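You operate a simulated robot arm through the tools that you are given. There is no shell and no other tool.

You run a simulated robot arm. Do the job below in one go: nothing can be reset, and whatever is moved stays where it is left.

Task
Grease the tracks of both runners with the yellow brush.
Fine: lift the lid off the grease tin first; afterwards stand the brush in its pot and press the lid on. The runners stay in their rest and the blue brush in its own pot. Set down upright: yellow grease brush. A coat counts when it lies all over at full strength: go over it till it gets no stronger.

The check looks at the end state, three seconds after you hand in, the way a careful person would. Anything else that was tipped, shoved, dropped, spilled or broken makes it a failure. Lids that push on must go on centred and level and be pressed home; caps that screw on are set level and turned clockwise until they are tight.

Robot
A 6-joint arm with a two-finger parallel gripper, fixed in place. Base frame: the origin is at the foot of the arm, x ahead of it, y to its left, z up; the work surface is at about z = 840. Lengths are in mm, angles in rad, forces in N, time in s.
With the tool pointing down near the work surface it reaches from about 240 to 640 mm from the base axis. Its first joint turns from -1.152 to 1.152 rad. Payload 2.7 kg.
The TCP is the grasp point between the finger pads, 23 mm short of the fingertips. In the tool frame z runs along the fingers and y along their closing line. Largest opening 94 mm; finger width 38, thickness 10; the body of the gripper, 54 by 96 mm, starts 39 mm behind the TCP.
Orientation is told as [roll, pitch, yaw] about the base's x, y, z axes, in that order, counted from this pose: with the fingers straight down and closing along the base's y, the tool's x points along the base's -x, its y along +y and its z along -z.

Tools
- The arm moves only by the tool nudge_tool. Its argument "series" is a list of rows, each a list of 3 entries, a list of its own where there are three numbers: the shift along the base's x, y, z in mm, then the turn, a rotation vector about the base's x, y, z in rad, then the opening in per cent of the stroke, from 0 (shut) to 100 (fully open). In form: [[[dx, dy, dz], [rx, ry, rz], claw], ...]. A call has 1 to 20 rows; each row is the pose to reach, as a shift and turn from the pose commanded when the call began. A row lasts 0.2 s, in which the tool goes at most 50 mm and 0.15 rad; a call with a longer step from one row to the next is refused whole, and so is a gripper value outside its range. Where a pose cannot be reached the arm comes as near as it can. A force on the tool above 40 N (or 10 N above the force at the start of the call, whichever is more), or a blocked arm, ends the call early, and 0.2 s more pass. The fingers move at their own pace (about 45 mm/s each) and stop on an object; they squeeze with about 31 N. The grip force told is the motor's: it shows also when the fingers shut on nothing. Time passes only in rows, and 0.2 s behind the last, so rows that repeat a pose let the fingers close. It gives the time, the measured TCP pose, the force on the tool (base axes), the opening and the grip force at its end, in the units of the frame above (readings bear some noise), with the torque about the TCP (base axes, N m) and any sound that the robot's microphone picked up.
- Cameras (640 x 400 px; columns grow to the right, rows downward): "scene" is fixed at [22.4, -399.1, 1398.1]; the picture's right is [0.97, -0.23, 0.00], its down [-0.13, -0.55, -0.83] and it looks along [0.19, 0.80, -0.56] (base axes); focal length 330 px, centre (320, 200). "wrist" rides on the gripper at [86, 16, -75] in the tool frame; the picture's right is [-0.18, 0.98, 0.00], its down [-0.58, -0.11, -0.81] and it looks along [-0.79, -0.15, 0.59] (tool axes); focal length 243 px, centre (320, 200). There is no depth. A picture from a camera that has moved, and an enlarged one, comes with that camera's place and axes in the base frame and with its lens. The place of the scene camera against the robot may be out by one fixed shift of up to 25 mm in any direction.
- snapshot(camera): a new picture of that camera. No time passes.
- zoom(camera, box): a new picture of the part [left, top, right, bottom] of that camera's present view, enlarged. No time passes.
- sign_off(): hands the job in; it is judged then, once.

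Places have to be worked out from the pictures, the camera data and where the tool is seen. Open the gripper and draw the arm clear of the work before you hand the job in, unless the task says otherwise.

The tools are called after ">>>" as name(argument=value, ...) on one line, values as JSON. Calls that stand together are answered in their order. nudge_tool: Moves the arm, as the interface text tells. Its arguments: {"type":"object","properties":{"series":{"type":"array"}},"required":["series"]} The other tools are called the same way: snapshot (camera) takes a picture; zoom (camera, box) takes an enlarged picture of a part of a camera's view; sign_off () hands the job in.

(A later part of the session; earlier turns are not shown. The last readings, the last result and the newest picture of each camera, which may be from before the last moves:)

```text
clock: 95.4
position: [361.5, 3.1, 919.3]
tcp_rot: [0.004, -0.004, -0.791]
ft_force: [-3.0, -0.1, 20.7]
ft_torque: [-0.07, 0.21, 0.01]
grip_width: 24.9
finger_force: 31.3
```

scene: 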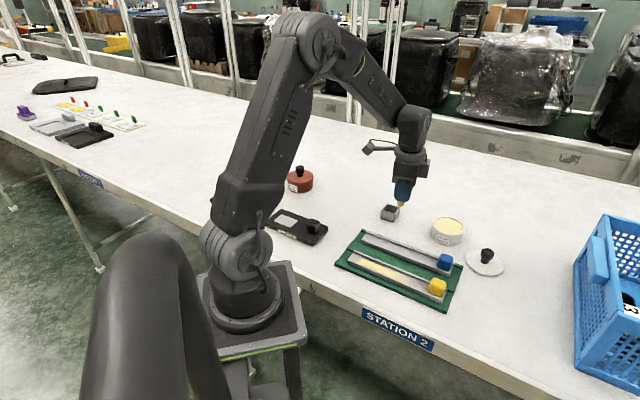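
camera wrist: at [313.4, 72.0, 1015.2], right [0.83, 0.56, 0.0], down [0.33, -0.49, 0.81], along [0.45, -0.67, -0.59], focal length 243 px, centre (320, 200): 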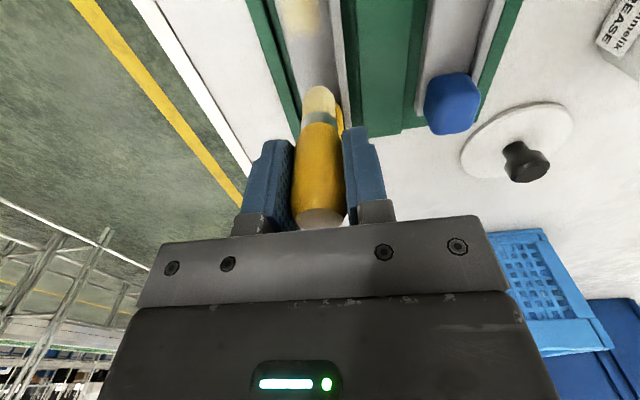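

Contact at ~920.5. I stroke at 920.0: across the right end, then leftwards along the lip side and begin returning on the near-edge side.

>>> nudge_tool(series=[[[0, 0, 0.6], [0, 0, 0], 0], [[-2.8, -2.8, 0.6], [0, 0, 0], 0], [[2.1, 2.1, 0.6], [0, 0, 0], 0], [[-2.9, 7.1, 0.6], [0, 0, 0], 0], [[-7.9, 12.1, 0.6], [0, 0, 0], 0], [[-12.9, 17.1, 0.6], [0, 0, 0], 0], [[-17.9, 22.1, 0.6], [0, 0, 0], 0], [[-22.9, 27.1, 0.6], [0, 0, 0], 0], [[-27.9, 32.1, 0.6], [0, 0, 0], 0], [[-32.9, 37.1, 0.6], [0, 0, 0], 0], [[-37.9, 42.1, 0.6], [0, 0, 0], 0], [[-42.9, 47.1, 0.6], [0, 0, 0], 0], [[-47.9, 52.1, 0.6], [0, 0, 0], 0], [[-50.4, 49.6, 0.6], [0, 0, 0], 0], [[-52.9, 47.1, 0.6], [0, 0, 0], 0], [[-47.9, 42.1, 0.6], [0, 0, 0], 0], [[-42.9, 37.1, 0.6], [0, 0, 0], 0], [[-37.9, 32.1, 0.6], [0, 0, 0], 0], [[-32.9, 27.1, 0.6], [0, 0, 0], 0], [[-27.9, 22.1, 0.6], [0, 0, 0], 0]])

>>> zoom(camera="scene", box=[360, 225, 460, 310])

>>> zoom(camera="wrist", box=[220, 0, 420, 140])

```text
clock: 99.6
position: [333.2, 24.9, 919.9]
tcp_rot: [0.002, -0.001, -0.791]
ft_force: [-1.5, 2.5, 5.9]
ft_torque: [0.08, 0.1, 0.02]
grip_width: 25.2
finger_force: 31.0
```

```text
4.71 times, centred on (410, 268) of scene
camera zoom: at [22.3, -399.0, 1398.1], right [0.97, -0.23, 0.0], down [-0.13, -0.55, -0.83], along [0.19, 0.8, -0.56], focal length 1555 px, centre (-104, -118)
```

zoom: 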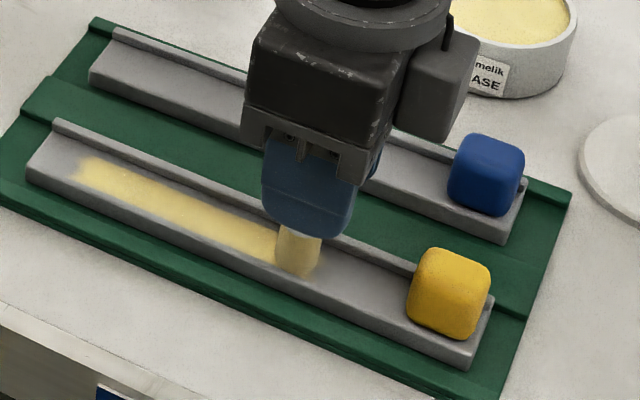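

```text
2.86 times, centred on (320, 70) of wrist
camera zoom: at [283.4, 97.7, 995.0], right [0.83, 0.56, 0.0], down [0.33, -0.49, 0.81], along [0.45, -0.67, -0.59], focal length 693 px, centre (320, 571)
```

zoom: 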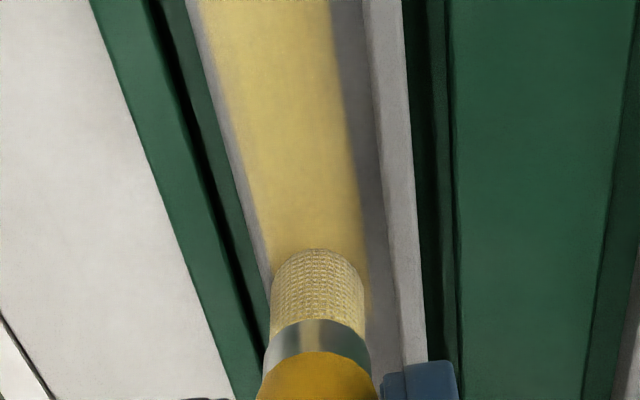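

The coat to the right of the brush still looks bare although I rubbed there. I continue the pass right up to near the block and look again.

>>> nudge_tool(series=[[[4, -4, 0], [0, 0, 0], 0], [[8, -8, 0], [0, 0, 0], 0], [[12, -12, 0], [0, 0, 0], 0], [[16, -16, 0], [0, 0, 0], 0], [[20, -20, 0], [0, 0, 0], 0], [[24, -24, 0], [0, 0, 0], 0], [[20, -20, 0], [0, 0, 0], 0], [[16, -16, 0], [0, 0, 0], 0], [[12, -12, 0], [0, 0, 0], 0], [[8, -8, 0], [0, 0, 0], 0], [[4, -4, 0], [0, 0, 0], 0], [[0, 0, 0], [0, 0, 0], 0]])

>>> zoom(camera="scene", box=[360, 225, 460, 310])

```text
clock: 102.2
position: [334.3, 23.6, 919.0]
tcp_rot: [0.002, -0.001, -0.79]
ft_force: [3.5, -4.0, 12.6]
ft_torque: [-0.3, -0.25, 0.0]
grip_width: 24.7
finger_force: 30.6
```

```text
4.71 times, centred on (410, 268) of scene
camera zoom: at [22.4, -399.2, 1398.0], right [0.97, -0.23, 0.0], down [-0.13, -0.55, -0.83], along [0.19, 0.8, -0.56], focal length 1555 px, centre (-104, -118)
```

zoom: 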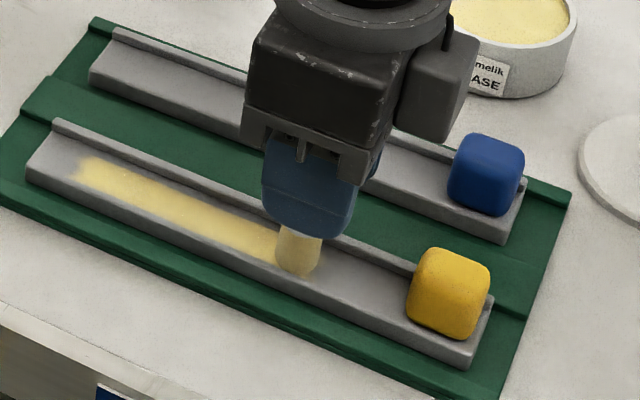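

No grease takes beyond there even with firm contact, so the track field ends before the block. I lift clear and inspect the near runner's full coat.

>>> nudge_tool(series=[[[0, 0, 10], [0, 0, 0], 0], [[0, 0, 40], [0, 0, 0], 0], [[0, 0, 65], [0, 0, 0], 0], [[30, 30, 65], [0, 0, 0.1], 0], [[60, 60, 65], [0, 0, 0.2], 0], [[90, 85, 65], [0, 0, 0.3], 0], [[120, 110, 65], [0, 0, 0.4], 0], [[150, 125, 65], [0, 0, 0.5], 0], [[174.4, 130.6, 65], [0, 0, 0.64], 0], [[174.4, 130.6, 65], [0, 0, 0.79], 0]])

>>> zoom(camera="scene", box=[340, 225, 440, 305])

>>> zoom(camera="scene", box=[345, 245, 395, 285])

>>> zoom(camera="scene", box=[385, 255, 435, 295])

```text
clock: 104.4
position: [508.3, 154.7, 984.5]
tcp_rot: [0.003, -0.001, 0.002]
ft_force: [0.8, 0.4, -0.6]
ft_torque: [0.02, 0.02, -0.02]
grip_width: 25.0
finger_force: 31.2
```

```text
5.00 times, centred on (390, 265) of scene
camera zoom: at [22.5, -399.0, 1398.1], right [0.97, -0.23, 0.0], down [-0.13, -0.55, -0.83], along [0.19, 0.8, -0.56], focal length 1653 px, centre (-30, -125)
```

zoom: 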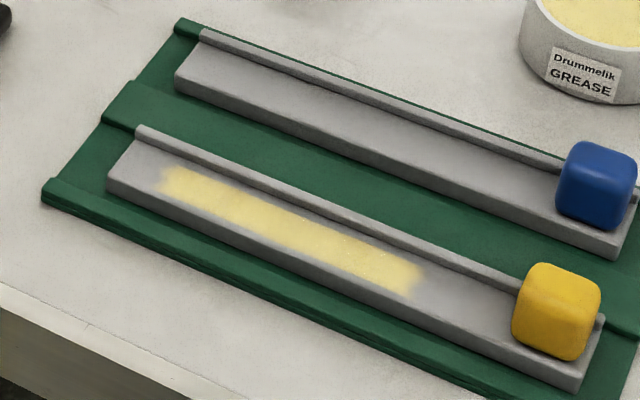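

```text
10.00 times, centred on (370, 265) of scene
camera zoom: at [22.5, -399.0, 1398.1], right [0.97, -0.23, 0.0], down [-0.13, -0.55, -0.83], along [0.19, 0.8, -0.56], focal length 3305 px, centre (-180, -450)
```

zoom: 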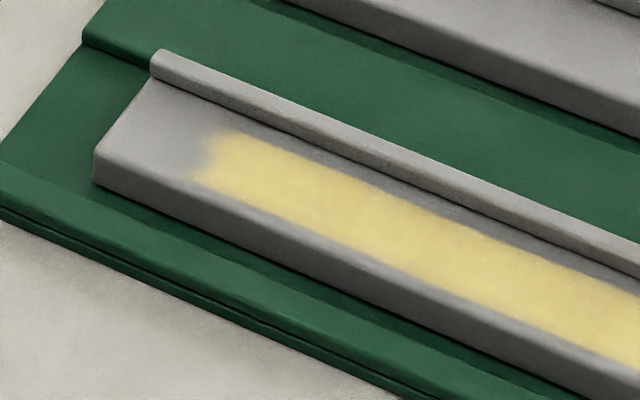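

```text
10.00 times, centred on (410, 275) of scene
camera zoom: at [22.5, -399.0, 1398.1], right [0.97, -0.23, 0.0], down [-0.13, -0.55, -0.83], along [0.19, 0.8, -0.56], focal length 3305 px, centre (-580, -550)
```

zoom: 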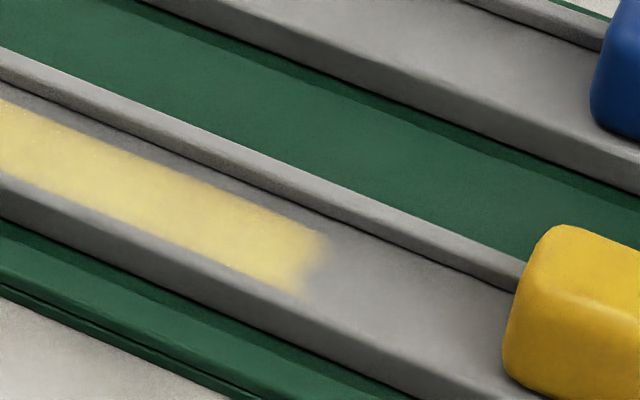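

The near coat is a clean rectangle with uniform colour. I dip again to do a confirming pass on it and then start the far runner.

>>> nudge_tool(series=[[[0, 0, -20], [0, 0, 0], 0], [[0, 0, -38], [0, 0, 0], 0], [[0, 0, -44], [0, 0, 0], 0], [[0, 0, -45.5], [0, 0, 0], 0], [[0, 0, -45.5], [0, 0, 0], 0]])

>>> nudge_tool(series=[[[0, 0, -0.4], [0, 0, 0], 0], [[0, 0, -0.8], [0, 0, 0], 0], [[0, 0, -0.8], [0, 0, 0], 0]])

```text
clock: 105.6
position: [507.5, 154.7, 939.0]
tcp_rot: [0.002, -0.001, -0.002]
ft_force: [-1.1, -0.8, -0.5]
ft_torque: [0.0, 0.03, 0.01]
grip_width: 25.0
finger_force: 31.0
```

```text
clock: 106.4
position: [507.5, 155.2, 938.9]
tcp_rot: [0.001, -0.001, -0.002]
ft_force: [-0.8, -0.1, -0.6]
ft_torque: [0.01, 0.02, -0.02]
grip_width: 25.0
finger_force: 30.7
```

No contact yet; stepping further down.

>>> nudge_tool(series=[[[0, 0, -0.4], [0, 0, 0], 0], [[0, 0, -0.8], [0, 0, 0], 0], [[0, 0, -0.8], [0, 0, 0], 0]])

>>> nudge_tool(series=[[[0, 0, -0.4], [0, 0, 0], 0], [[0, 0, -0.8], [0, 0, 0], 0], [[0, 0, -0.8], [0, 0, 0], 0]])

>>> nudge_tool(series=[[[0, 0, -0.4], [0, 0, 0], 0], [[0, 0, -0.8], [0, 0, 0], 0], [[0, 0, -0.8], [0, 0, 0], 0]])

```text
clock: 107.2
position: [509.5, 155.3, 937.9]
tcp_rot: [0.002, 0.0, -0.001]
ft_force: [-1.6, 1.0, 3.2]
ft_torque: [0.08, 0.06, 0.02]
grip_width: 24.7
finger_force: 30.7
```

```text
clock: 108.0
position: [508.6, 155.2, 937.2]
tcp_rot: [0.002, -0.001, -0.002]
ft_force: [-3.5, 1.1, 9.5]
ft_torque: [0.08, 0.21, -0.01]
grip_width: 24.8
finger_force: 31.1
```

```text
clock: 108.8
position: [510.0, 153.9, 937.0]
tcp_rot: [0.003, -0.003, -0.003]
ft_force: [-0.5, -1.4, 14.4]
ft_torque: [-0.16, 0.04, 0.04]
grip_width: 24.8
finger_force: 30.9
```

In contact with the grease. I swirl lightly and lift.

>>> nudge_tool(series=[[[0, 0, 0.4], [0, 0, 0], 0], [[8, 0, 0.4], [0, 0, 0], 0], [[0, 8, 0.4], [0, 0, 0], 0], [[-8, 0, 0.4], [0, 0, 0], 0], [[0, -8, 0.4], [0, 0, 0], 0], [[8, 0, 0.4], [0, 0, 0], 0], [[0, 8, 0.4], [0, 0, 0], 0], [[-8, 0, 0.4], [0, 0, 0], 0], [[0, -8, 0.4], [0, 0, 0], 0], [[0, 0, 0.4], [0, 0, 0], 0], [[0, 0, 0.4], [0, 0, 0], 0], [[0, 0, 6], [0, 0, 0], 0], [[0, 0, 26], [0, 0, 0], 0], [[0, 0, 48.7], [0, 0, 0], 0]])

>>> zoom(camera="wrist", box=[240, 60, 400, 240])

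```text
clock: 111.8
position: [507.0, 154.3, 986.0]
tcp_rot: [0.0, -0.001, -0.001]
ft_force: [-0.3, 1.0, -1.4]
ft_torque: [0.03, -0.03, 0.0]
grip_width: 25.1
finger_force: 30.9
```

```text
2.22 times, centred on (320, 150) of wrist
camera zoom: at [421.1, 171.2, 1060.2], right [0.19, 0.98, 0.0], down [0.58, -0.11, 0.81], along [0.79, -0.15, -0.59], focal length 539 px, centre (320, 311)
```

zoom: 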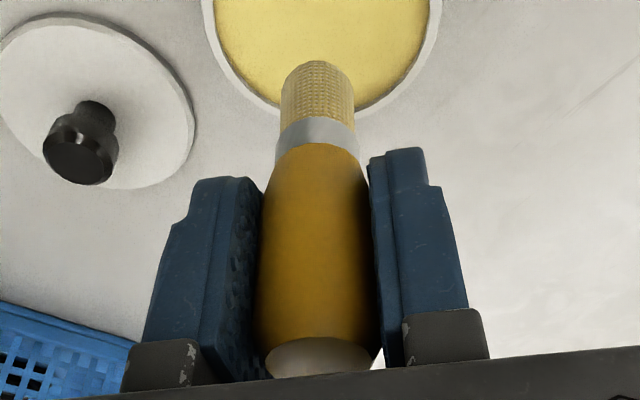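

Loaded. I move over the far runner and look at the alignment of brush and track.

>>> nudge_tool(series=[[[-21, -10, 0], [0, 0, -0.13], 0], [[-42, -20, 0], [0, 0, -0.26], 0], [[-63, -30, 0], [0, 0, -0.39], 0], [[-84, -40, 0], [0, 0, -0.52], 0], [[-105, -50, 0], [0, 0, -0.65], 0], [[-123.1, -60, 0], [0, 0, -0.79], 0], [[-123.1, -60, -30], [0, 0, -0.79], 0], [[-123.1, -60, -55], [0, 0, -0.79], 0], [[-123.1, -60, -60], [0, 0, -0.79], 0], [[-123.1, -60, -60], [0, 0, -0.79], 0]])

>>> snapshot(camera="wrist")

>>> zoom(camera="wrist", box=[220, 0, 420, 140])

>>> zoom(camera="scene", box=[360, 220, 460, 300])

```text
clock: 114.0
position: [384.7, 95.5, 924.2]
tcp_rot: [0.002, -0.002, -0.791]
ft_force: [0.6, 0.3, -0.1]
ft_torque: [0.0, -0.02, -0.01]
grip_width: 24.8
finger_force: 31.1
```

```text
taken
camera wrist: at [333.9, 167.8, 1000.2], right [0.83, 0.56, 0.0], down [0.33, -0.49, 0.81], along [0.45, -0.67, -0.59], focal length 243 px, centre (320, 200)
```

wrist: 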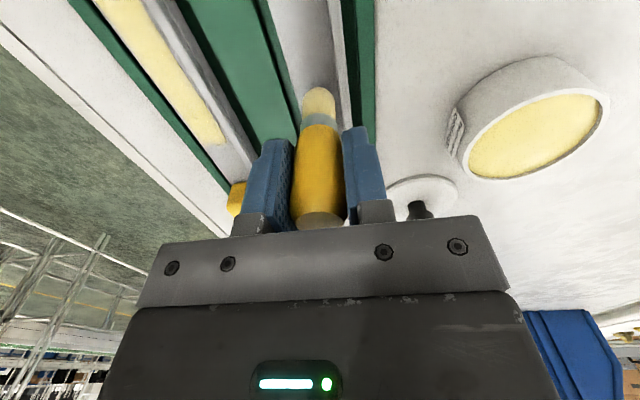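

```text
2.86 times, centred on (320, 70) of wrist
camera zoom: at [333.9, 167.8, 1000.2], right [0.83, 0.56, 0.0], down [0.33, -0.49, 0.81], along [0.45, -0.67, -0.59], focal length 693 px, centre (320, 571)
```

zoom: 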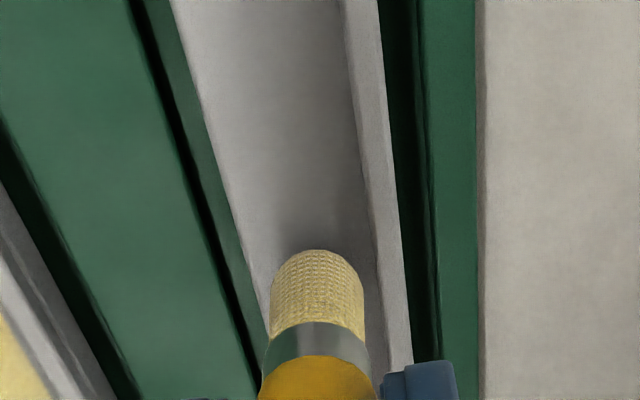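

```text
5.00 times, centred on (410, 260) of scene
camera zoom: at [22.4, -399.1, 1398.1], right [0.97, -0.23, 0.0], down [-0.13, -0.55, -0.83], along [0.19, 0.8, -0.56], focal length 1653 px, centre (-130, -100)
```

zoom: 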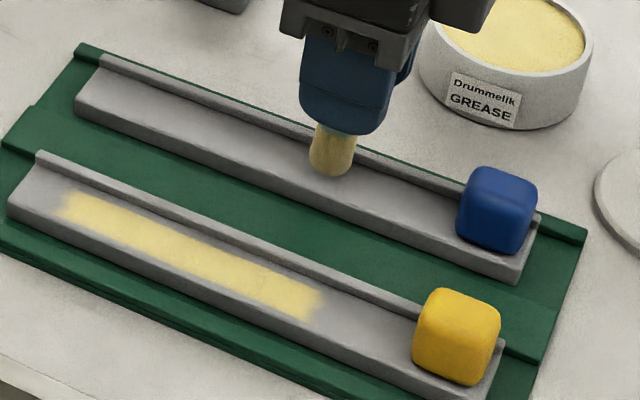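

The brush is centred on the far track. I step down to contact here.

>>> nudge_tool(series=[[[0, 0, -2], [0, 0, 0], 0], [[0, 0, -4], [0, 0, 0], 0], [[0, 0, -5], [0, 0, 0], 0], [[0, 0, -5], [0, 0, 0], 0]])

>>> nudge_tool(series=[[[0, 0, -0.4], [0, 0, 0], 0], [[0, 0, -0.8], [0, 0, 0], 0], [[0, 0, -0.8], [0, 0, 0], 0]])

>>> nudge_tool(series=[[[0, 0, -0.4], [0, 0, 0], 0], [[0, 0, -0.8], [0, 0, 0], 0], [[0, 0, -0.8], [0, 0, 0], 0]])

```text
clock: 115.0
position: [385.3, 95.1, 919.1]
tcp_rot: [0.001, -0.002, -0.791]
ft_force: [-0.1, 0.7, -0.2]
ft_torque: [0.0, 0.02, -0.02]
grip_width: 24.9
finger_force: 31.4
```

```text
clock: 115.8
position: [384.6, 94.9, 919.2]
tcp_rot: [0.001, -0.002, -0.79]
ft_force: [-0.3, 0.2, -0.7]
ft_torque: [0.03, 0.02, 0.02]
grip_width: 24.8
finger_force: 31.1
```

```text
clock: 116.6
position: [385.1, 96.1, 918.5]
tcp_rot: [0.003, -0.002, -0.791]
ft_force: [0.3, -1.1, 2.6]
ft_torque: [-0.09, -0.02, -0.01]
grip_width: 24.9
finger_force: 31.4
```

Contact found (2.6 N at 918.4). I stroke at about 918.0: first to the right end of the field on the near side, then leftwards along the lip side.

>>> nudge_tool(series=[[[-2.8, -2.8, -0.4], [0, 0, 0], 0], [[2.2, -7.8, -0.4], [0, 0, 0], 0], [[7.2, -12.8, -0.4], [0, 0, 0], 0], [[12.2, -17.8, -0.4], [0, 0, 0], 0], [[14.7, -15.3, -0.4], [0, 0, 0], 0], [[17.2, -12.8, -0.4], [0, 0, 0], 0], [[12.2, -7.8, -0.4], [0, 0, 0], 0], [[7.2, -2.8, -0.4], [0, 0, 0], 0], [[2.2, 2.2, -0.4], [0, 0, 0], 0], [[-2.8, 7.2, -0.4], [0, 0, 0], 0], [[-7.8, 12.2, -0.4], [0, 0, 0], 0], [[-12.8, 17.2, -0.4], [0, 0, 0], 0], [[-17.8, 22.2, -0.4], [0, 0, 0], 0], [[-22.8, 27.2, -0.4], [0, 0, 0], 0], [[-27.8, 32.2, -0.4], [0, 0, 0], 0], [[-32.8, 37.2, -0.4], [0, 0, 0], 0], [[-37.8, 42.2, -0.4], [0, 0, 0], 0], [[-42.8, 47.2, -0.4], [0, 0, 0], 0], [[-47.8, 52.2, -0.4], [0, 0, 0], 0], [[-52.8, 57.2, -0.4], [0, 0, 0], 0]])

>>> zoom(camera="scene", box=[350, 220, 450, 300])

>>> zoom(camera="wrist", box=[220, 0, 420, 140])

```text
clock: 120.8
position: [332.5, 152.4, 917.4]
tcp_rot: [0.003, -0.001, -0.793]
ft_force: [4.9, -3.7, 14.9]
ft_torque: [-0.28, -0.33, 0.01]
grip_width: 24.7
finger_force: 31.2
```

```text
5.00 times, centred on (400, 260) of scene
camera zoom: at [22.4, -399.2, 1398.0], right [0.97, -0.23, 0.0], down [-0.13, -0.55, -0.83], along [0.19, 0.8, -0.56], focal length 1653 px, centre (-80, -100)
```

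zoom: 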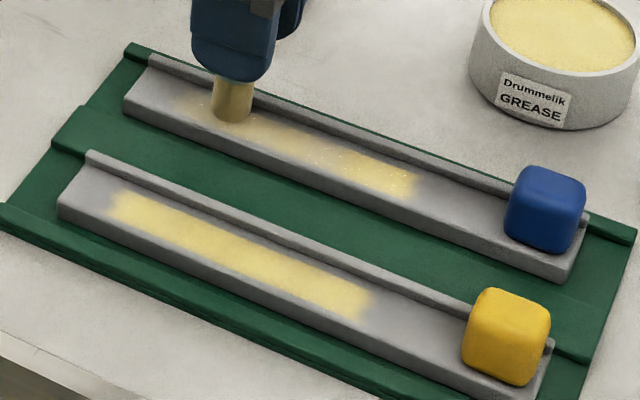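

```text
2.86 times, centred on (320, 70) of wrist
camera zoom: at [281.7, 225.6, 992.9], right [0.83, 0.56, 0.0], down [0.33, -0.49, 0.81], along [0.45, -0.67, -0.59], focal length 693 px, centre (320, 571)
```

zoom: 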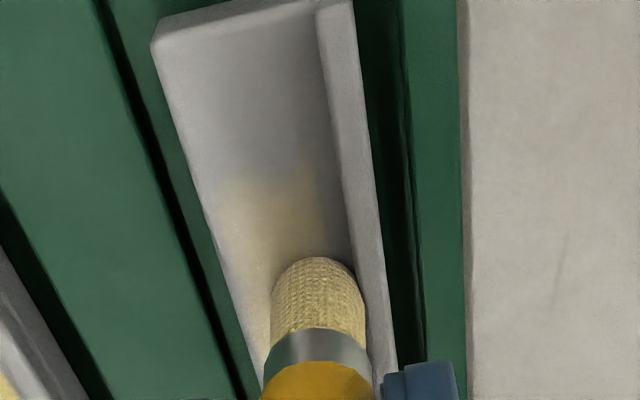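

Coat appears on the far track. I continue to the left end of the field and return along the near-edge side.

>>> nudge_tool(series=[[[-5, 5, 0], [0, 0, 0], 0], [[-10, 10, 0], [0, 0, 0], 0], [[-15, 15, 0], [0, 0, 0], 0], [[-20, 20, 0], [0, 0, 0], 0], [[-25, 25, 0], [0, 0, 0], 0], [[-27.5, 22.5, 0], [0, 0, 0], 0], [[-30, 20, 0], [0, 0, 0], 0], [[-25, 15, 0], [0, 0, 0], 0], [[-20, 10, 0], [0, 0, 0], 0], [[-15, 5, 0], [0, 0, 0], 0], [[-10, 0, 0], [0, 0, 0], 0], [[-5, -5, 0], [0, 0, 0], 0], [[0, -10, 0], [0, 0, 0], 0], [[5, -15, 0], [0, 0, 0], 0], [[10, -20, 0], [0, 0, 0], 0], [[15, -25, 0], [0, 0, 0], 0], [[20, -30, 0], [0, 0, 0], 0], [[25, -35, 0], [0, 0, 0], 0], [[30, -40, 0], [0, 0, 0], 0], [[35, -45, 0], [0, 0, 0], 0]])

>>> zoom(camera="scene", box=[350, 220, 450, 300])

>>> zoom(camera="wrist", box=[220, 0, 420, 140])

```text
clock: 125.0
position: [367.6, 108.6, 917.7]
tcp_rot: [0.001, -0.001, -0.791]
ft_force: [-1.0, 2.0, 1.3]
ft_torque: [0.0, 0.07, 0.0]
grip_width: 25.0
finger_force: 30.4
```

```text
5.00 times, centred on (400, 260) of scene
camera zoom: at [22.4, -399.0, 1398.1], right [0.97, -0.23, 0.0], down [-0.13, -0.55, -0.83], along [0.19, 0.8, -0.56], focal length 1653 px, centre (-80, -100)
```

zoom: 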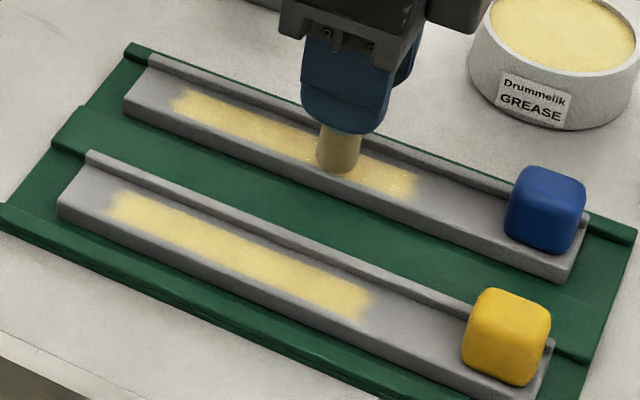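

```text
2.86 times, centred on (320, 70) of wrist
camera zoom: at [317.0, 180.1, 993.1], right [0.83, 0.56, 0.0], down [0.33, -0.49, 0.81], along [0.45, -0.67, -0.59], focal length 693 px, centre (320, 571)
```

zoom: 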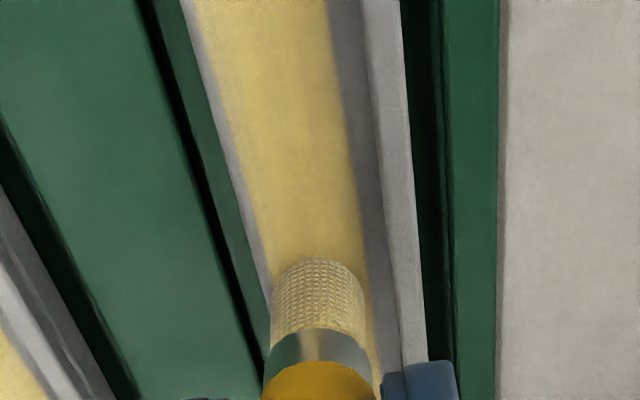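

Far coat is now nearly complete. I continue to the right end and make a second pass along the middle.

>>> nudge_tool(series=[[[5, -5, -0.2], [0, 0, 0], 0], [[10, -10, -0.2], [0, 0, 0], 0], [[15, -15, -0.2], [0, 0, 0], 0], [[20, -20, -0.2], [0, 0, 0], 0], [[25, -25, -0.2], [0, 0, 0], 0], [[30, -30, -0.2], [0, 0, 0], 0], [[32.8, -27.2, -0.2], [0, 0, 0], 0], [[27.8, -22.2, -0.2], [0, 0, 0], 0], [[22.8, -17.2, -0.2], [0, 0, 0], 0], [[17.8, -12.2, -0.2], [0, 0, 0], 0], [[12.8, -7.2, -0.2], [0, 0, 0], 0], [[7.8, -2.2, -0.2], [0, 0, 0], 0], [[2.8, 2.8, -0.2], [0, 0, 0], 0], [[-2.2, 7.8, -0.2], [0, 0, 0], 0], [[-7.2, 12.8, -0.2], [0, 0, 0], 0], [[-12.2, 17.8, -0.2], [0, 0, 0], 0], [[-17.2, 22.8, -0.2], [0, 0, 0], 0], [[-22.2, 27.8, -0.2], [0, 0, 0], 0], [[-27.2, 32.8, -0.2], [0, 0, 0], 0], [[-32.2, 37.8, -0.2], [0, 0, 0], 0]])

>>> nudge_tool(series=[[[-5, 5, 0], [0, 0, 0], 0], [[-10, 10, 0], [0, 0, 0], 0], [[-15, 15, 0], [0, 0, 0], 0], [[-20, 20, 0], [0, 0, 0], 0], [[-25, 25, 0], [0, 0, 0], 0], [[-25, 25, 15], [0, 0, 0], 0], [[-25, 25, 50], [0, 0, 0], 0], [[-25, 70, 67.2], [0, 0, 0], 0], [[-25, 115, 67.2], [0, 0, 0], 0], [[-10, 140, 67.2], [0, 0, 0], 0]])

>>> zoom(camera="scene", box=[350, 220, 450, 300])

```text
clock: 129.2
position: [336.3, 145.6, 918.0]
tcp_rot: [0.002, -0.002, -0.792]
ft_force: [0.2, -0.4, -0.8]
ft_torque: [0.02, 0.02, -0.01]
grip_width: 24.7
finger_force: 30.6
```

```text
clock: 131.4
position: [325.3, 285.0, 985.6]
tcp_rot: [0.002, -0.001, -0.791]
ft_force: [-0.3, 1.0, -0.2]
ft_torque: [0.0, -0.01, 0.01]
grip_width: 24.9
finger_force: 31.2
```

```text
5.00 times, centred on (400, 260) of scene
camera zoom: at [22.4, -399.1, 1398.1], right [0.97, -0.23, 0.0], down [-0.13, -0.55, -0.83], along [0.19, 0.8, -0.56], focal length 1653 px, centre (-80, -100)
```

zoom: 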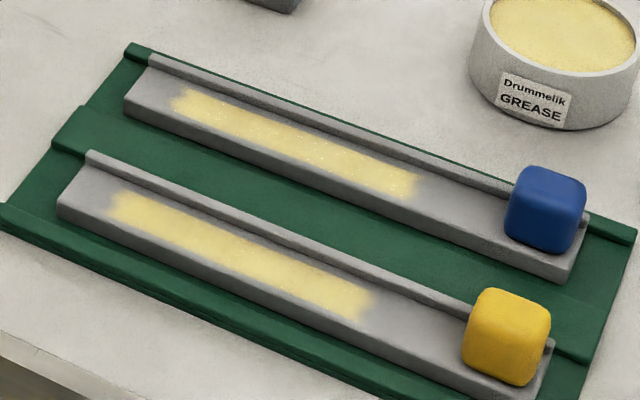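

Both coats look even. I zoom in on each to check for weak spots before doing a confirming pass.

>>> zoom(camera="scene", box=[365, 230, 405, 262])

>>> zoom(camera="scene", box=[395, 235, 435, 267])

>>> zoom(camera="scene", box=[350, 250, 390, 282])

>>> zoom(camera="scene", box=[380, 260, 420, 292])

```text
12.50 times, centred on (385, 246) of scene
camera zoom: at [22.4, -399.1, 1398.1], right [0.97, -0.23, 0.0], down [-0.13, -0.55, -0.83], along [0.19, 0.8, -0.56], focal length 4132 px, centre (-492, -375)
```

zoom: 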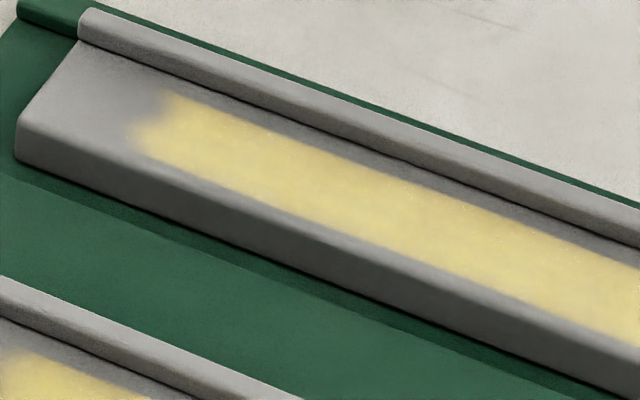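

```text
12.50 times, centred on (415, 251) of scene
camera zoom: at [22.4, -399.1, 1398.1], right [0.97, -0.23, 0.0], down [-0.13, -0.55, -0.83], along [0.19, 0.8, -0.56], focal length 4132 px, centre (-868, -438)
```

zoom: 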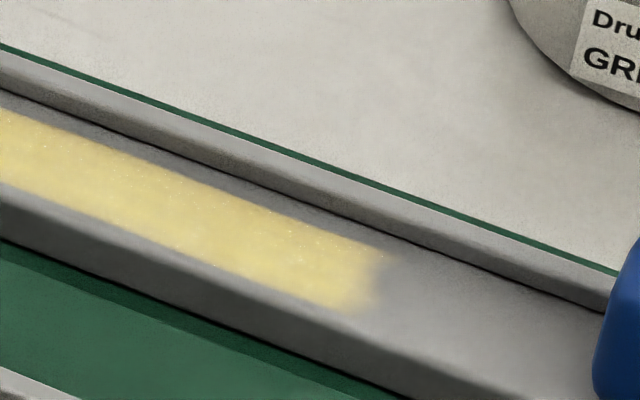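

```text
12.50 times, centred on (370, 266) of scene
camera zoom: at [22.4, -399.1, 1398.1], right [0.97, -0.23, 0.0], down [-0.13, -0.55, -0.83], along [0.19, 0.8, -0.56], focal length 4132 px, centre (-305, -625)
```

zoom: 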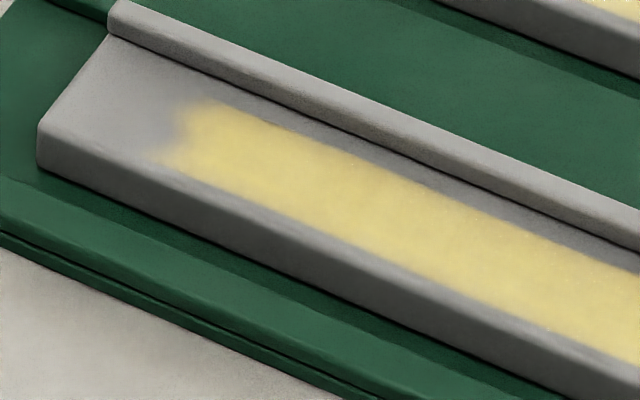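

```text
12.50 times, centred on (400, 276) of scene
camera zoom: at [22.4, -399.1, 1398.1], right [0.97, -0.23, 0.0], down [-0.13, -0.55, -0.83], along [0.19, 0.8, -0.56], focal length 4132 px, centre (-680, -750)
```

zoom: 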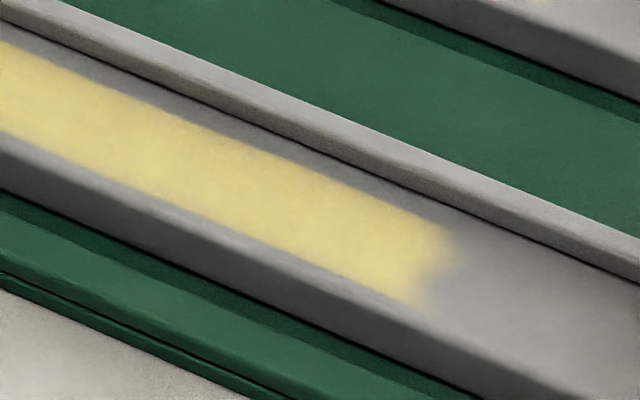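

The coats look full; for certainty I take one more load and go over both again. Back to the tin first.

>>> nudge_tool(series=[[[30, -21, 0], [0, 0, 0.13], 0], [[60, -42, 0], [0, 0, 0.26], 0], [[90, -64, 0], [0, 0, 0.39], 0], [[120, -85, 0], [0, 0, 0.52], 0], [[150, -106, 0], [0, 0, 0.65], 0], [[183.1, -130, 0], [0, 0, 0.79], 0], [[183.1, -130, -25], [0, 0, 0.79], 0], [[183.1, -130, -45], [0, 0, 0.79], 0], [[183.1, -130, -48], [0, 0, 0.79], 0], [[183.1, -130, -48], [0, 0, 0.79], 0]])

>>> nudge_tool(series=[[[0, 0, -0.5], [0, 0, 0], 0], [[0, 0, -1], [0, 0, 0], 0], [[0, 0, -1], [0, 0, 0], 0]])

>>> nudge_tool(series=[[[0, 0, -0.5], [0, 0, 0], 0], [[0, 0, -0.7], [0, 0, 0], 0], [[0, 0, -0.7], [0, 0, 0], 0]])

```text
clock: 133.6
position: [506.2, 155.3, 937.8]
tcp_rot: [0.002, -0.001, -0.001]
ft_force: [0.1, 0.2, 1.1]
ft_torque: [-0.03, -0.03, 0.04]
grip_width: 24.9
finger_force: 30.8
```

```text
clock: 134.4
position: [507.5, 155.5, 936.3]
tcp_rot: [0.001, -0.002, -0.001]
ft_force: [-0.5, -0.8, 0.6]
ft_torque: [0.01, -0.01, 0.0]
grip_width: 24.6
finger_force: 31.5
```

```text
clock: 135.2
position: [507.2, 154.7, 934.9]
tcp_rot: [0.002, -0.004, 0.0]
ft_force: [-2.8, 0.4, 8.9]
ft_torque: [-0.01, 0.2, 0.01]
grip_width: 24.8
finger_force: 30.9
```

In contact (9 N). I swirl at this height and lift.

>>> nudge_tool(series=[[[8, 0, 0], [0, 0, 0], 0], [[0, 8, 0], [0, 0, 0], 0], [[-8, 0, 0], [0, 0, 0], 0], [[0, -8, 0], [0, 0, 0], 0], [[8, 0, 0], [0, 0, 0], 0], [[0, 8, 0], [0, 0, 0], 0], [[-8, 0, 0], [0, 0, 0], 0], [[0, -8, 0], [0, 0, 0], 0], [[0, 0, 0], [0, 0, 0], 0], [[0, 0, 0], [0, 0, 0], 0], [[0, 0, 6], [0, 0, 0], 0], [[0, 0, 26], [0, 0, 0], 0], [[0, 0, 49.7], [0, 0, 0], 0]])

>>> zoom(camera="scene", box=[410, 170, 490, 250])

```text
clock: 138.0
position: [509.0, 156.4, 983.7]
tcp_rot: [0.001, 0.0, -0.002]
ft_force: [0.0, -1.0, 0.2]
ft_torque: [-0.03, 0.0, 0.02]
grip_width: 25.1
finger_force: 30.9
```

```text
5.00 times, centred on (450, 210) of scene
camera zoom: at [22.4, -399.1, 1398.1], right [0.97, -0.23, 0.0], down [-0.13, -0.55, -0.83], along [0.19, 0.8, -0.56], focal length 1653 px, centre (-330, 150)
```

zoom: 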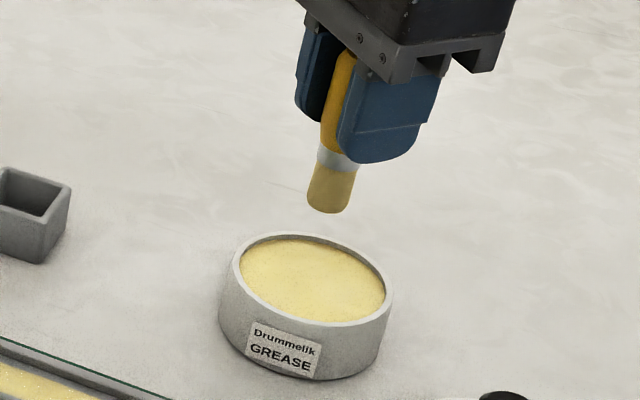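

Loaded. I go to the right end of the far field and step down to contact.

>>> nudge_tool(series=[[[-18, -13, 0], [0, 0, -0.13], 0], [[-36, -26, 0], [0, 0, -0.26], 0], [[-54, -39, 0], [0, 0, -0.39], 0], [[-72, -52, 0], [0, 0, -0.52], 0], [[-90, -65, 0], [0, 0, -0.65], 0], [[-106.9, -76.3, 0], [0, 0, -0.79], 0], [[-106.9, -76.3, -30], [0, 0, -0.79], 0], [[-106.9, -76.3, -55], [0, 0, -0.79], 0], [[-106.9, -76.3, -65], [0, 0, -0.79], 0], [[-106.9, -76.3, -65], [0, 0, -0.79], 0]])

>>> nudge_tool(series=[[[0, 0, -0.5], [0, 0, 0], 0], [[0, 0, -1], [0, 0, 0], 0], [[0, 0, -1.5], [0, 0, 0], 0], [[0, 0, -1.5], [0, 0, 0], 0]])

>>> nudge_tool(series=[[[0, 0, -0.4], [0, 0, 0], 0], [[0, 0, -0.8], [0, 0, 0], 0], [[0, 0, -0.8], [0, 0, 0], 0]])

>>> zoom(camera="scene", box=[380, 220, 460, 290])

```text
clock: 140.2
position: [401.6, 78.6, 919.8]
tcp_rot: [0.002, -0.001, -0.791]
ft_force: [-0.3, -0.8, -0.6]
ft_torque: [0.0, 0.03, -0.02]
grip_width: 25.0
finger_force: 31.0
```

```text
clock: 141.2
position: [401.6, 80.3, 918.3]
tcp_rot: [0.002, -0.001, -0.791]
ft_force: [0.3, 0.3, -0.7]
ft_torque: [-0.01, 0.0, -0.01]
grip_width: 25.0
finger_force: 30.8
```

```text
clock: 142.0
position: [402.1, 79.0, 919.0]
tcp_rot: [0.002, -0.002, -0.79]
ft_force: [-1.0, 0.0, 4.4]
ft_torque: [-0.07, 0.05, 0.03]
grip_width: 24.9
finger_force: 30.7
```

```text
5.71 times, centred on (420, 255) of scene
camera zoom: at [22.3, -399.1, 1398.1], right [0.97, -0.23, 0.0], down [-0.13, -0.55, -0.83], along [0.19, 0.8, -0.56], focal length 1889 px, centre (-251, -114)
```

zoom: 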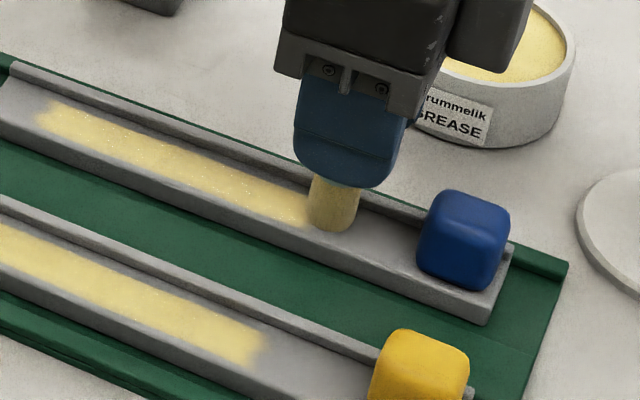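

Contact 4 N. I make the second leftward pass on the near side of the far field, then shift to the lip side.

>>> nudge_tool(series=[[[-2.8, -2.8, -0.3], [0, 0, 0], 0], [[-10.2, 4.6, -0.33], [0, 0, 0], 0], [[-17.6, 12.0, -0.36], [0, 0, 0], 0], [[-25.0, 19.4, -0.39], [0, 0, 0], 0], [[-32.4, 26.8, -0.42], [0, 0, 0], 0], [[-39.8, 34.2, -0.45], [0, 0, 0], 0], [[-47.2, 41.6, -0.48], [0, 0, 0], 0], [[-54.6, 49.0, -0.51], [0, 0, 0], 0], [[-62.0, 56.4, -0.54], [0, 0, 0], 0], [[-69.4, 63.8, -0.57], [0, 0, 0], 0], [[-76.8, 71.2, -0.6], [0, 0, 0], 0], [[-84.2, 78.6, -0.63], [0, 0, 0], 0], [[-91.6, 86.0, -0.66], [0, 0, 0], 0], [[-99.0, 93.4, -0.69], [0, 0, 0], 0], [[-96.5, 95.9, -0.7], [0, 0, 0], 0], [[-94.0, 98.4, -0.7], [0, 0, 0], 0]])

>>> nudge_tool(series=[[[7.4, -7.4, 0], [0, 0, 0], 0], [[14.8, -14.8, 0], [0, 0, 0], 0], [[22.2, -22.2, 0], [0, 0, 0], 0], [[29.6, -29.6, 0], [0, 0, 0], 0], [[37.0, -37.0, 0], [0, 0, 0], 0], [[44.4, -44.4, 0], [0, 0, 0], 0], [[51.8, -51.8, 0], [0, 0, 0], 0], [[59.2, -59.2, 0], [0, 0, 0], 0], [[66.6, -66.6, 0], [0, 0, 0], 0], [[74.0, -74.0, 0], [0, 0, 0], 0], [[81.4, -81.4, 0], [0, 0, 0], 0], [[88.8, -88.8, 0], [0, 0, 0], 0], [[96.2, -96.2, 0], [0, 0, 0], 0]])

>>> zoom(camera="scene", box=[350, 220, 450, 300])

```text
clock: 145.4
position: [305.7, 177.2, 916.5]
tcp_rot: [0.0, -0.001, -0.79]
ft_force: [-3.8, -3.9, 10.7]
ft_torque: [-0.23, 0.25, -0.02]
grip_width: 25.0
finger_force: 31.0
```

```text
clock: 148.2
position: [403.9, 81.9, 916.4]
tcp_rot: [0.003, -0.001, -0.79]
ft_force: [-5.7, 6.3, 21.9]
ft_torque: [0.32, 0.32, -0.02]
grip_width: 25.1
finger_force: 30.7
```

```text
5.00 times, centred on (400, 260) of scene
camera zoom: at [22.0, -399.0, 1398.1], right [0.97, -0.23, 0.0], down [-0.13, -0.55, -0.83], along [0.19, 0.8, -0.56], focal length 1653 px, centre (-80, -100)
```

zoom: 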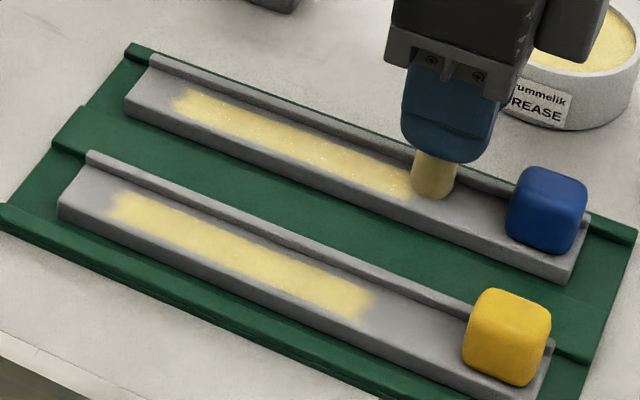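

The far field stays the same colour, so it is at full strength. I make one more leftward middle pass (also easing the runner back left a touch) and lift off.

>>> nudge_tool(series=[[[-2.1, -2.1, 0.2], [0, 0, 0], 0], [[-9.5, 5.3, 0.2], [0, 0, 0], 0], [[-16.9, 12.7, 0.2], [0, 0, 0], 0], [[-24.3, 20.1, 0.2], [0, 0, 0], 0], [[-31.7, 27.5, 0.2], [0, 0, 0], 0], [[-39.1, 34.9, 0.2], [0, 0, 0], 0], [[-46.5, 42.3, 0.2], [0, 0, 0], 0], [[-53.9, 49.7, 0.15], [0, 0, 0], 0], [[-61.3, 57.1, 0.1], [0, 0, 0], 0], [[-68.7, 64.5, 0.05], [0, 0, 0], 0], [[-76.1, 71.9, 0], [0, 0, 0], 0], [[-83.5, 79.3, 0], [0, 0, 0], 0], [[-90.9, 86.7, -0.1], [0, 0, 0], 0], [[-98.3, 94.1, -0.1], [0, 0, 0], 0]])

>>> nudge_tool(series=[[[0, 0, 10], [0, 0, 0], 0], [[0, 0, 40], [0, 0, 0], 0], [[0, 30, 68.1], [0, 0, 0], 0], [[10, 75, 68.1], [0, 0, 0], 0], [[20, 110, 68.1], [0, 0, 0], 0]])

>>> zoom(camera="scene", box=[340, 220, 460, 310])

>>> zoom(camera="scene", box=[365, 230, 405, 262])

>>> zoom(camera="scene", box=[395, 235, 435, 267])

```text
clock: 151.2
position: [306.2, 174.9, 916.2]
tcp_rot: [0.005, -0.002, -0.791]
ft_force: [3.1, -3.9, 8.8]
ft_torque: [-0.22, -0.2, -0.04]
grip_width: 25.1
finger_force: 31.2
```

```text
clock: 152.4
position: [326.1, 284.4, 985.3]
tcp_rot: [0.002, 0.0, -0.791]
ft_force: [-0.1, -0.1, 0.1]
ft_torque: [0.0, -0.04, -0.01]
grip_width: 25.1
finger_force: 30.8
```

```text
4.44 times, centred on (400, 265) of scene
camera zoom: at [22.4, -399.1, 1398.1], right [0.97, -0.23, 0.0], down [-0.13, -0.55, -0.83], along [0.19, 0.8, -0.56], focal length 1469 px, centre (-36, -89)
```

zoom: 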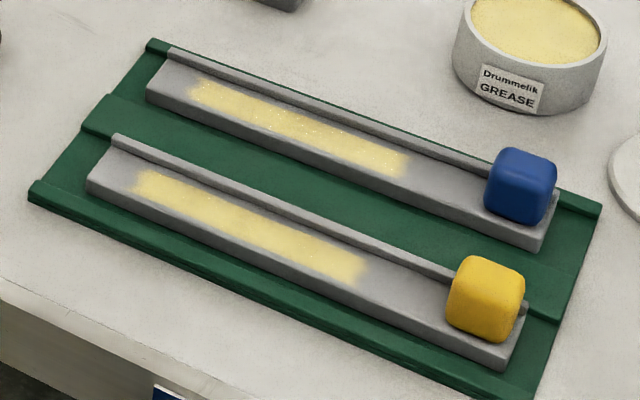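

```text
12.50 times, centred on (385, 246) of scene
camera zoom: at [22.4, -399.1, 1398.1], right [0.97, -0.23, 0.0], down [-0.13, -0.55, -0.83], along [0.19, 0.8, -0.56], focal length 4132 px, centre (-492, -375)
```

zoom: 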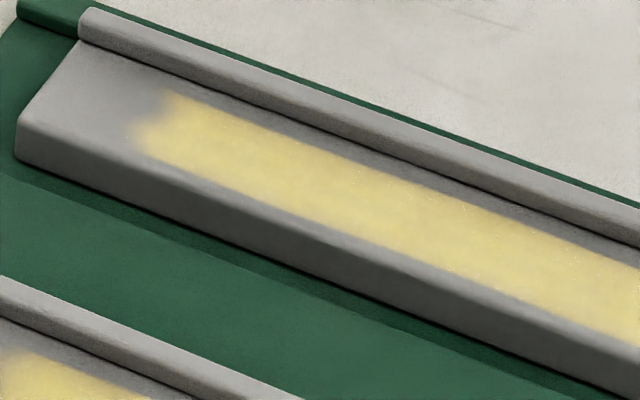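

```text
12.50 times, centred on (415, 251) of scene
camera zoom: at [22.4, -399.1, 1398.1], right [0.97, -0.23, 0.0], down [-0.13, -0.55, -0.83], along [0.19, 0.8, -0.56], focal length 4132 px, centre (-868, -438)
```

zoom: 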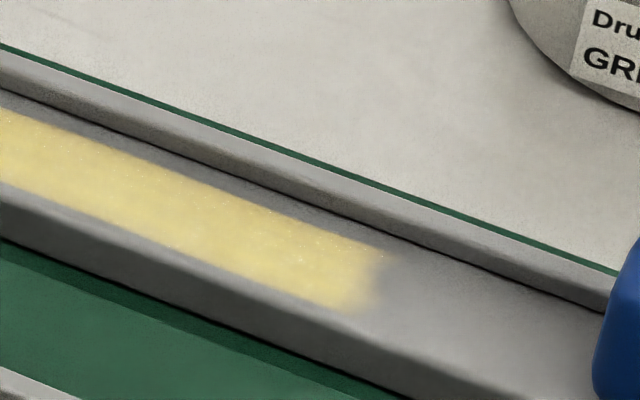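

The far coat is unchanged by the extra pass, so it's complete. For the near runner I take one more load and go over it all once more too.

>>> nudge_tool(series=[[[30, -21, 0], [0, 0, 0.13], 0], [[60, -42, 0], [0, 0, 0.26], 0], [[90, -64, 0], [0, 0, 0.39], 0], [[120, -85, 0], [0, 0, 0.52], 0], [[150, -106, 0], [0, 0, 0.65], 0], [[183, -130, 0], [0, 0, 0.79], 0], [[183, -130, -25], [0, 0, 0.79], 0], [[183, -130, -45], [0, 0, 0.79], 0], [[183, -130, -49.5], [0, 0, 0.79], 0], [[183, -130, -49.5], [0, 0, 0.79], 0]])

>>> nudge_tool(series=[[[0, 0, -0.4], [0, 0, 0], 0], [[0, 0, -0.8], [0, 0, 0], 0], [[0, 0, -0.8], [0, 0, 0], 0]])

>>> nudge_tool(series=[[[0, 0, -0.4], [0, 0, 0], 0], [[0, 0, -0.8], [0, 0, 0], 0], [[0, 0, -0.8], [0, 0, 0], 0]])

```text
clock: 154.6
position: [509.5, 155.9, 934.7]
tcp_rot: [0.002, -0.002, 0.0]
ft_force: [-0.7, 0.1, -0.5]
ft_torque: [0.01, 0.05, 0.0]
grip_width: 25.2
finger_force: 30.7
```

```text
clock: 155.4
position: [509.5, 155.0, 934.4]
tcp_rot: [0.003, -0.003, -0.002]
ft_force: [-1.2, -1.4, 4.0]
ft_torque: [-0.05, 0.06, -0.01]
grip_width: 25.2
finger_force: 30.9
```

```text
clock: 156.2
position: [508.6, 154.9, 933.8]
tcp_rot: [0.002, -0.005, -0.001]
ft_force: [0.3, -0.2, 10.4]
ft_torque: [-0.04, -0.08, 0.0]
grip_width: 24.7
finger_force: 31.3
```

In contact; swirl and lift.

>>> nudge_tool(series=[[[8, 0, 0.2], [0, 0, 0], 0], [[0, 8, 0.2], [0, 0, 0], 0], [[-8, 0, 0.2], [0, 0, 0], 0], [[0, -8, 0.2], [0, 0, 0], 0], [[8, 0, 0.2], [0, 0, 0], 0], [[0, 8, 0.2], [0, 0, 0], 0], [[-8, 0, 0.2], [0, 0, 0], 0], [[0, -8, 0.2], [0, 0, 0], 0], [[0, 0, 0.2], [0, 0, 0], 0], [[0, 0, 0.2], [0, 0, 0], 0], [[0, 0, 6], [0, 0, 0], 0], [[0, 0, 26], [0, 0, 0], 0], [[0, 0, 51.1], [0, 0, 0], 0]])

>>> nudge_tool(series=[[[-27, -24, 0], [0, 0, -0.13], 0], [[-54, -48, 0], [0, 0, -0.26], 0], [[-81, -72, 0], [0, 0, -0.39], 0], [[-108, -96, 0], [0, 0, -0.52], 0], [[-135, -118, 0], [0, 0, -0.65], 0], [[-157.2, -138.5, 0], [0, 0, -0.79], 0], [[-157.2, -138.5, -30], [0, 0, -0.79], 0], [[-157.2, -138.5, -55], [0, 0, -0.79], 0], [[-157.2, -138.5, -65], [0, 0, -0.79], 0], [[-157.2, -138.5, -65], [0, 0, -0.79], 0]])

>>> nudge_tool(series=[[[0, 0, -0.5], [0, 0, 0], 0], [[0, 0, -1], [0, 0, 0], 0], [[0, 0, -1.5], [0, 0, 0], 0], [[0, 0, -1.5], [0, 0, 0], 0]])

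>>> nudge_tool(series=[[[0, 0, -0.4], [0, 0, 0], 0], [[0, 0, -0.8], [0, 0, 0], 0], [[0, 0, -0.8], [0, 0, 0], 0]])

>>> zoom(camera="scene", box=[370, 225, 460, 305])

```text
clock: 159.0
position: [510.4, 157.3, 984.2]
tcp_rot: [0.002, 0.0, -0.002]
ft_force: [0.7, 1.0, -0.6]
ft_torque: [0.02, -0.02, 0.0]
grip_width: 25.0
finger_force: 31.0
```

```text
clock: 161.2
position: [350.3, 16.9, 918.9]
tcp_rot: [0.003, -0.001, -0.791]
ft_force: [0.7, -0.3, -0.4]
ft_torque: [-0.02, 0.03, 0.01]
grip_width: 25.1
finger_force: 31.0
```

```text
clock: 162.2
position: [350.5, 17.1, 918.7]
tcp_rot: [0.001, -0.002, -0.79]
ft_force: [0.4, 0.3, -0.2]
ft_torque: [-0.02, -0.04, -0.02]
grip_width: 24.9
finger_force: 30.7
```

```text
clock: 163.0
position: [349.6, 18.2, 917.1]
tcp_rot: [0.002, -0.001, -0.792]
ft_force: [0.4, -0.1, -0.1]
ft_torque: [0.0, 0.0, -0.02]
grip_width: 25.0
finger_force: 30.9
```

```text
5.00 times, centred on (415, 265) of scene
camera zoom: at [22.4, -399.1, 1398.1], right [0.97, -0.23, 0.0], down [-0.13, -0.55, -0.83], along [0.19, 0.8, -0.56], focal length 1653 px, centre (-155, -125)
```

zoom: 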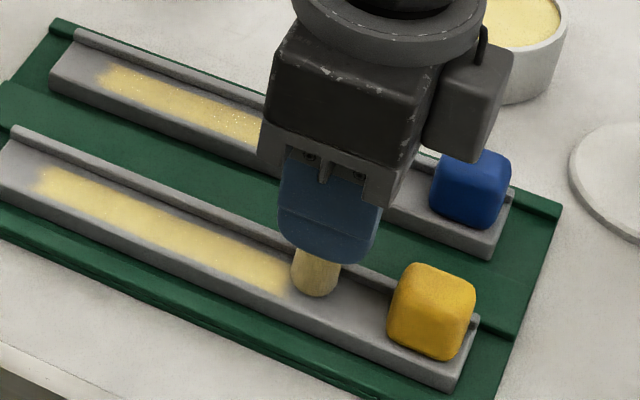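

Not touching yet; step down further.

>>> nudge_tool(series=[[[0, 0, -0.4], [0, 0, 0], 0], [[0, 0, -0.7], [0, 0, 0], 0], [[0, 0, -0.7], [0, 0, 0], 0]])

>>> nudge_tool(series=[[[0, 0, -0.3], [0, 0, 0], 0], [[0, 0, -0.6], [0, 0, 0], 0], [[0, 0, -0.6], [0, 0, 0], 0]])

```text
clock: 163.8
position: [350.5, 17.1, 916.4]
tcp_rot: [0.003, -0.002, -0.791]
ft_force: [0.3, 0.1, -1.0]
ft_torque: [-0.01, 0.0, -0.02]
grip_width: 25.0
finger_force: 31.6
```

```text
clock: 164.6
position: [350.7, 15.4, 915.8]
tcp_rot: [0.0, -0.001, -0.79]
ft_force: [1.0, -0.5, -0.2]
ft_torque: [0.01, -0.02, -0.02]
grip_width: 24.8
finger_force: 31.3
```

>>> nudge_tool(series=[[[0, 0, -0.3], [0, 0, 0], 0], [[0, 0, -0.6], [0, 0, 0], 0], [[0, 0, -0.6], [0, 0, 0], 0]])

>>> zoom(camera="wrist", box=[220, 0, 420, 140])

```text
clock: 165.4
position: [351.5, 16.4, 917.2]
tcp_rot: [0.001, -0.002, -0.792]
ft_force: [0.2, -0.3, 5.0]
ft_torque: [0.03, 0.02, -0.01]
grip_width: 25.1
finger_force: 30.9
```

```text
2.86 times, centred on (320, 70) of wrist
camera zoom: at [300.9, 89.3, 991.3], right [0.83, 0.56, 0.0], down [0.33, -0.49, 0.81], along [0.45, -0.67, -0.59], focal length 693 px, centre (320, 571)
```

zoom: 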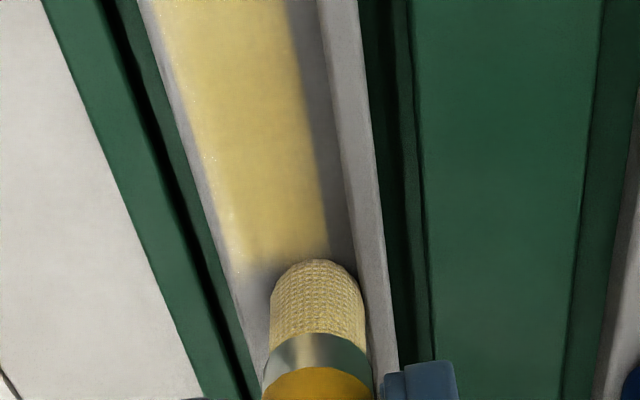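

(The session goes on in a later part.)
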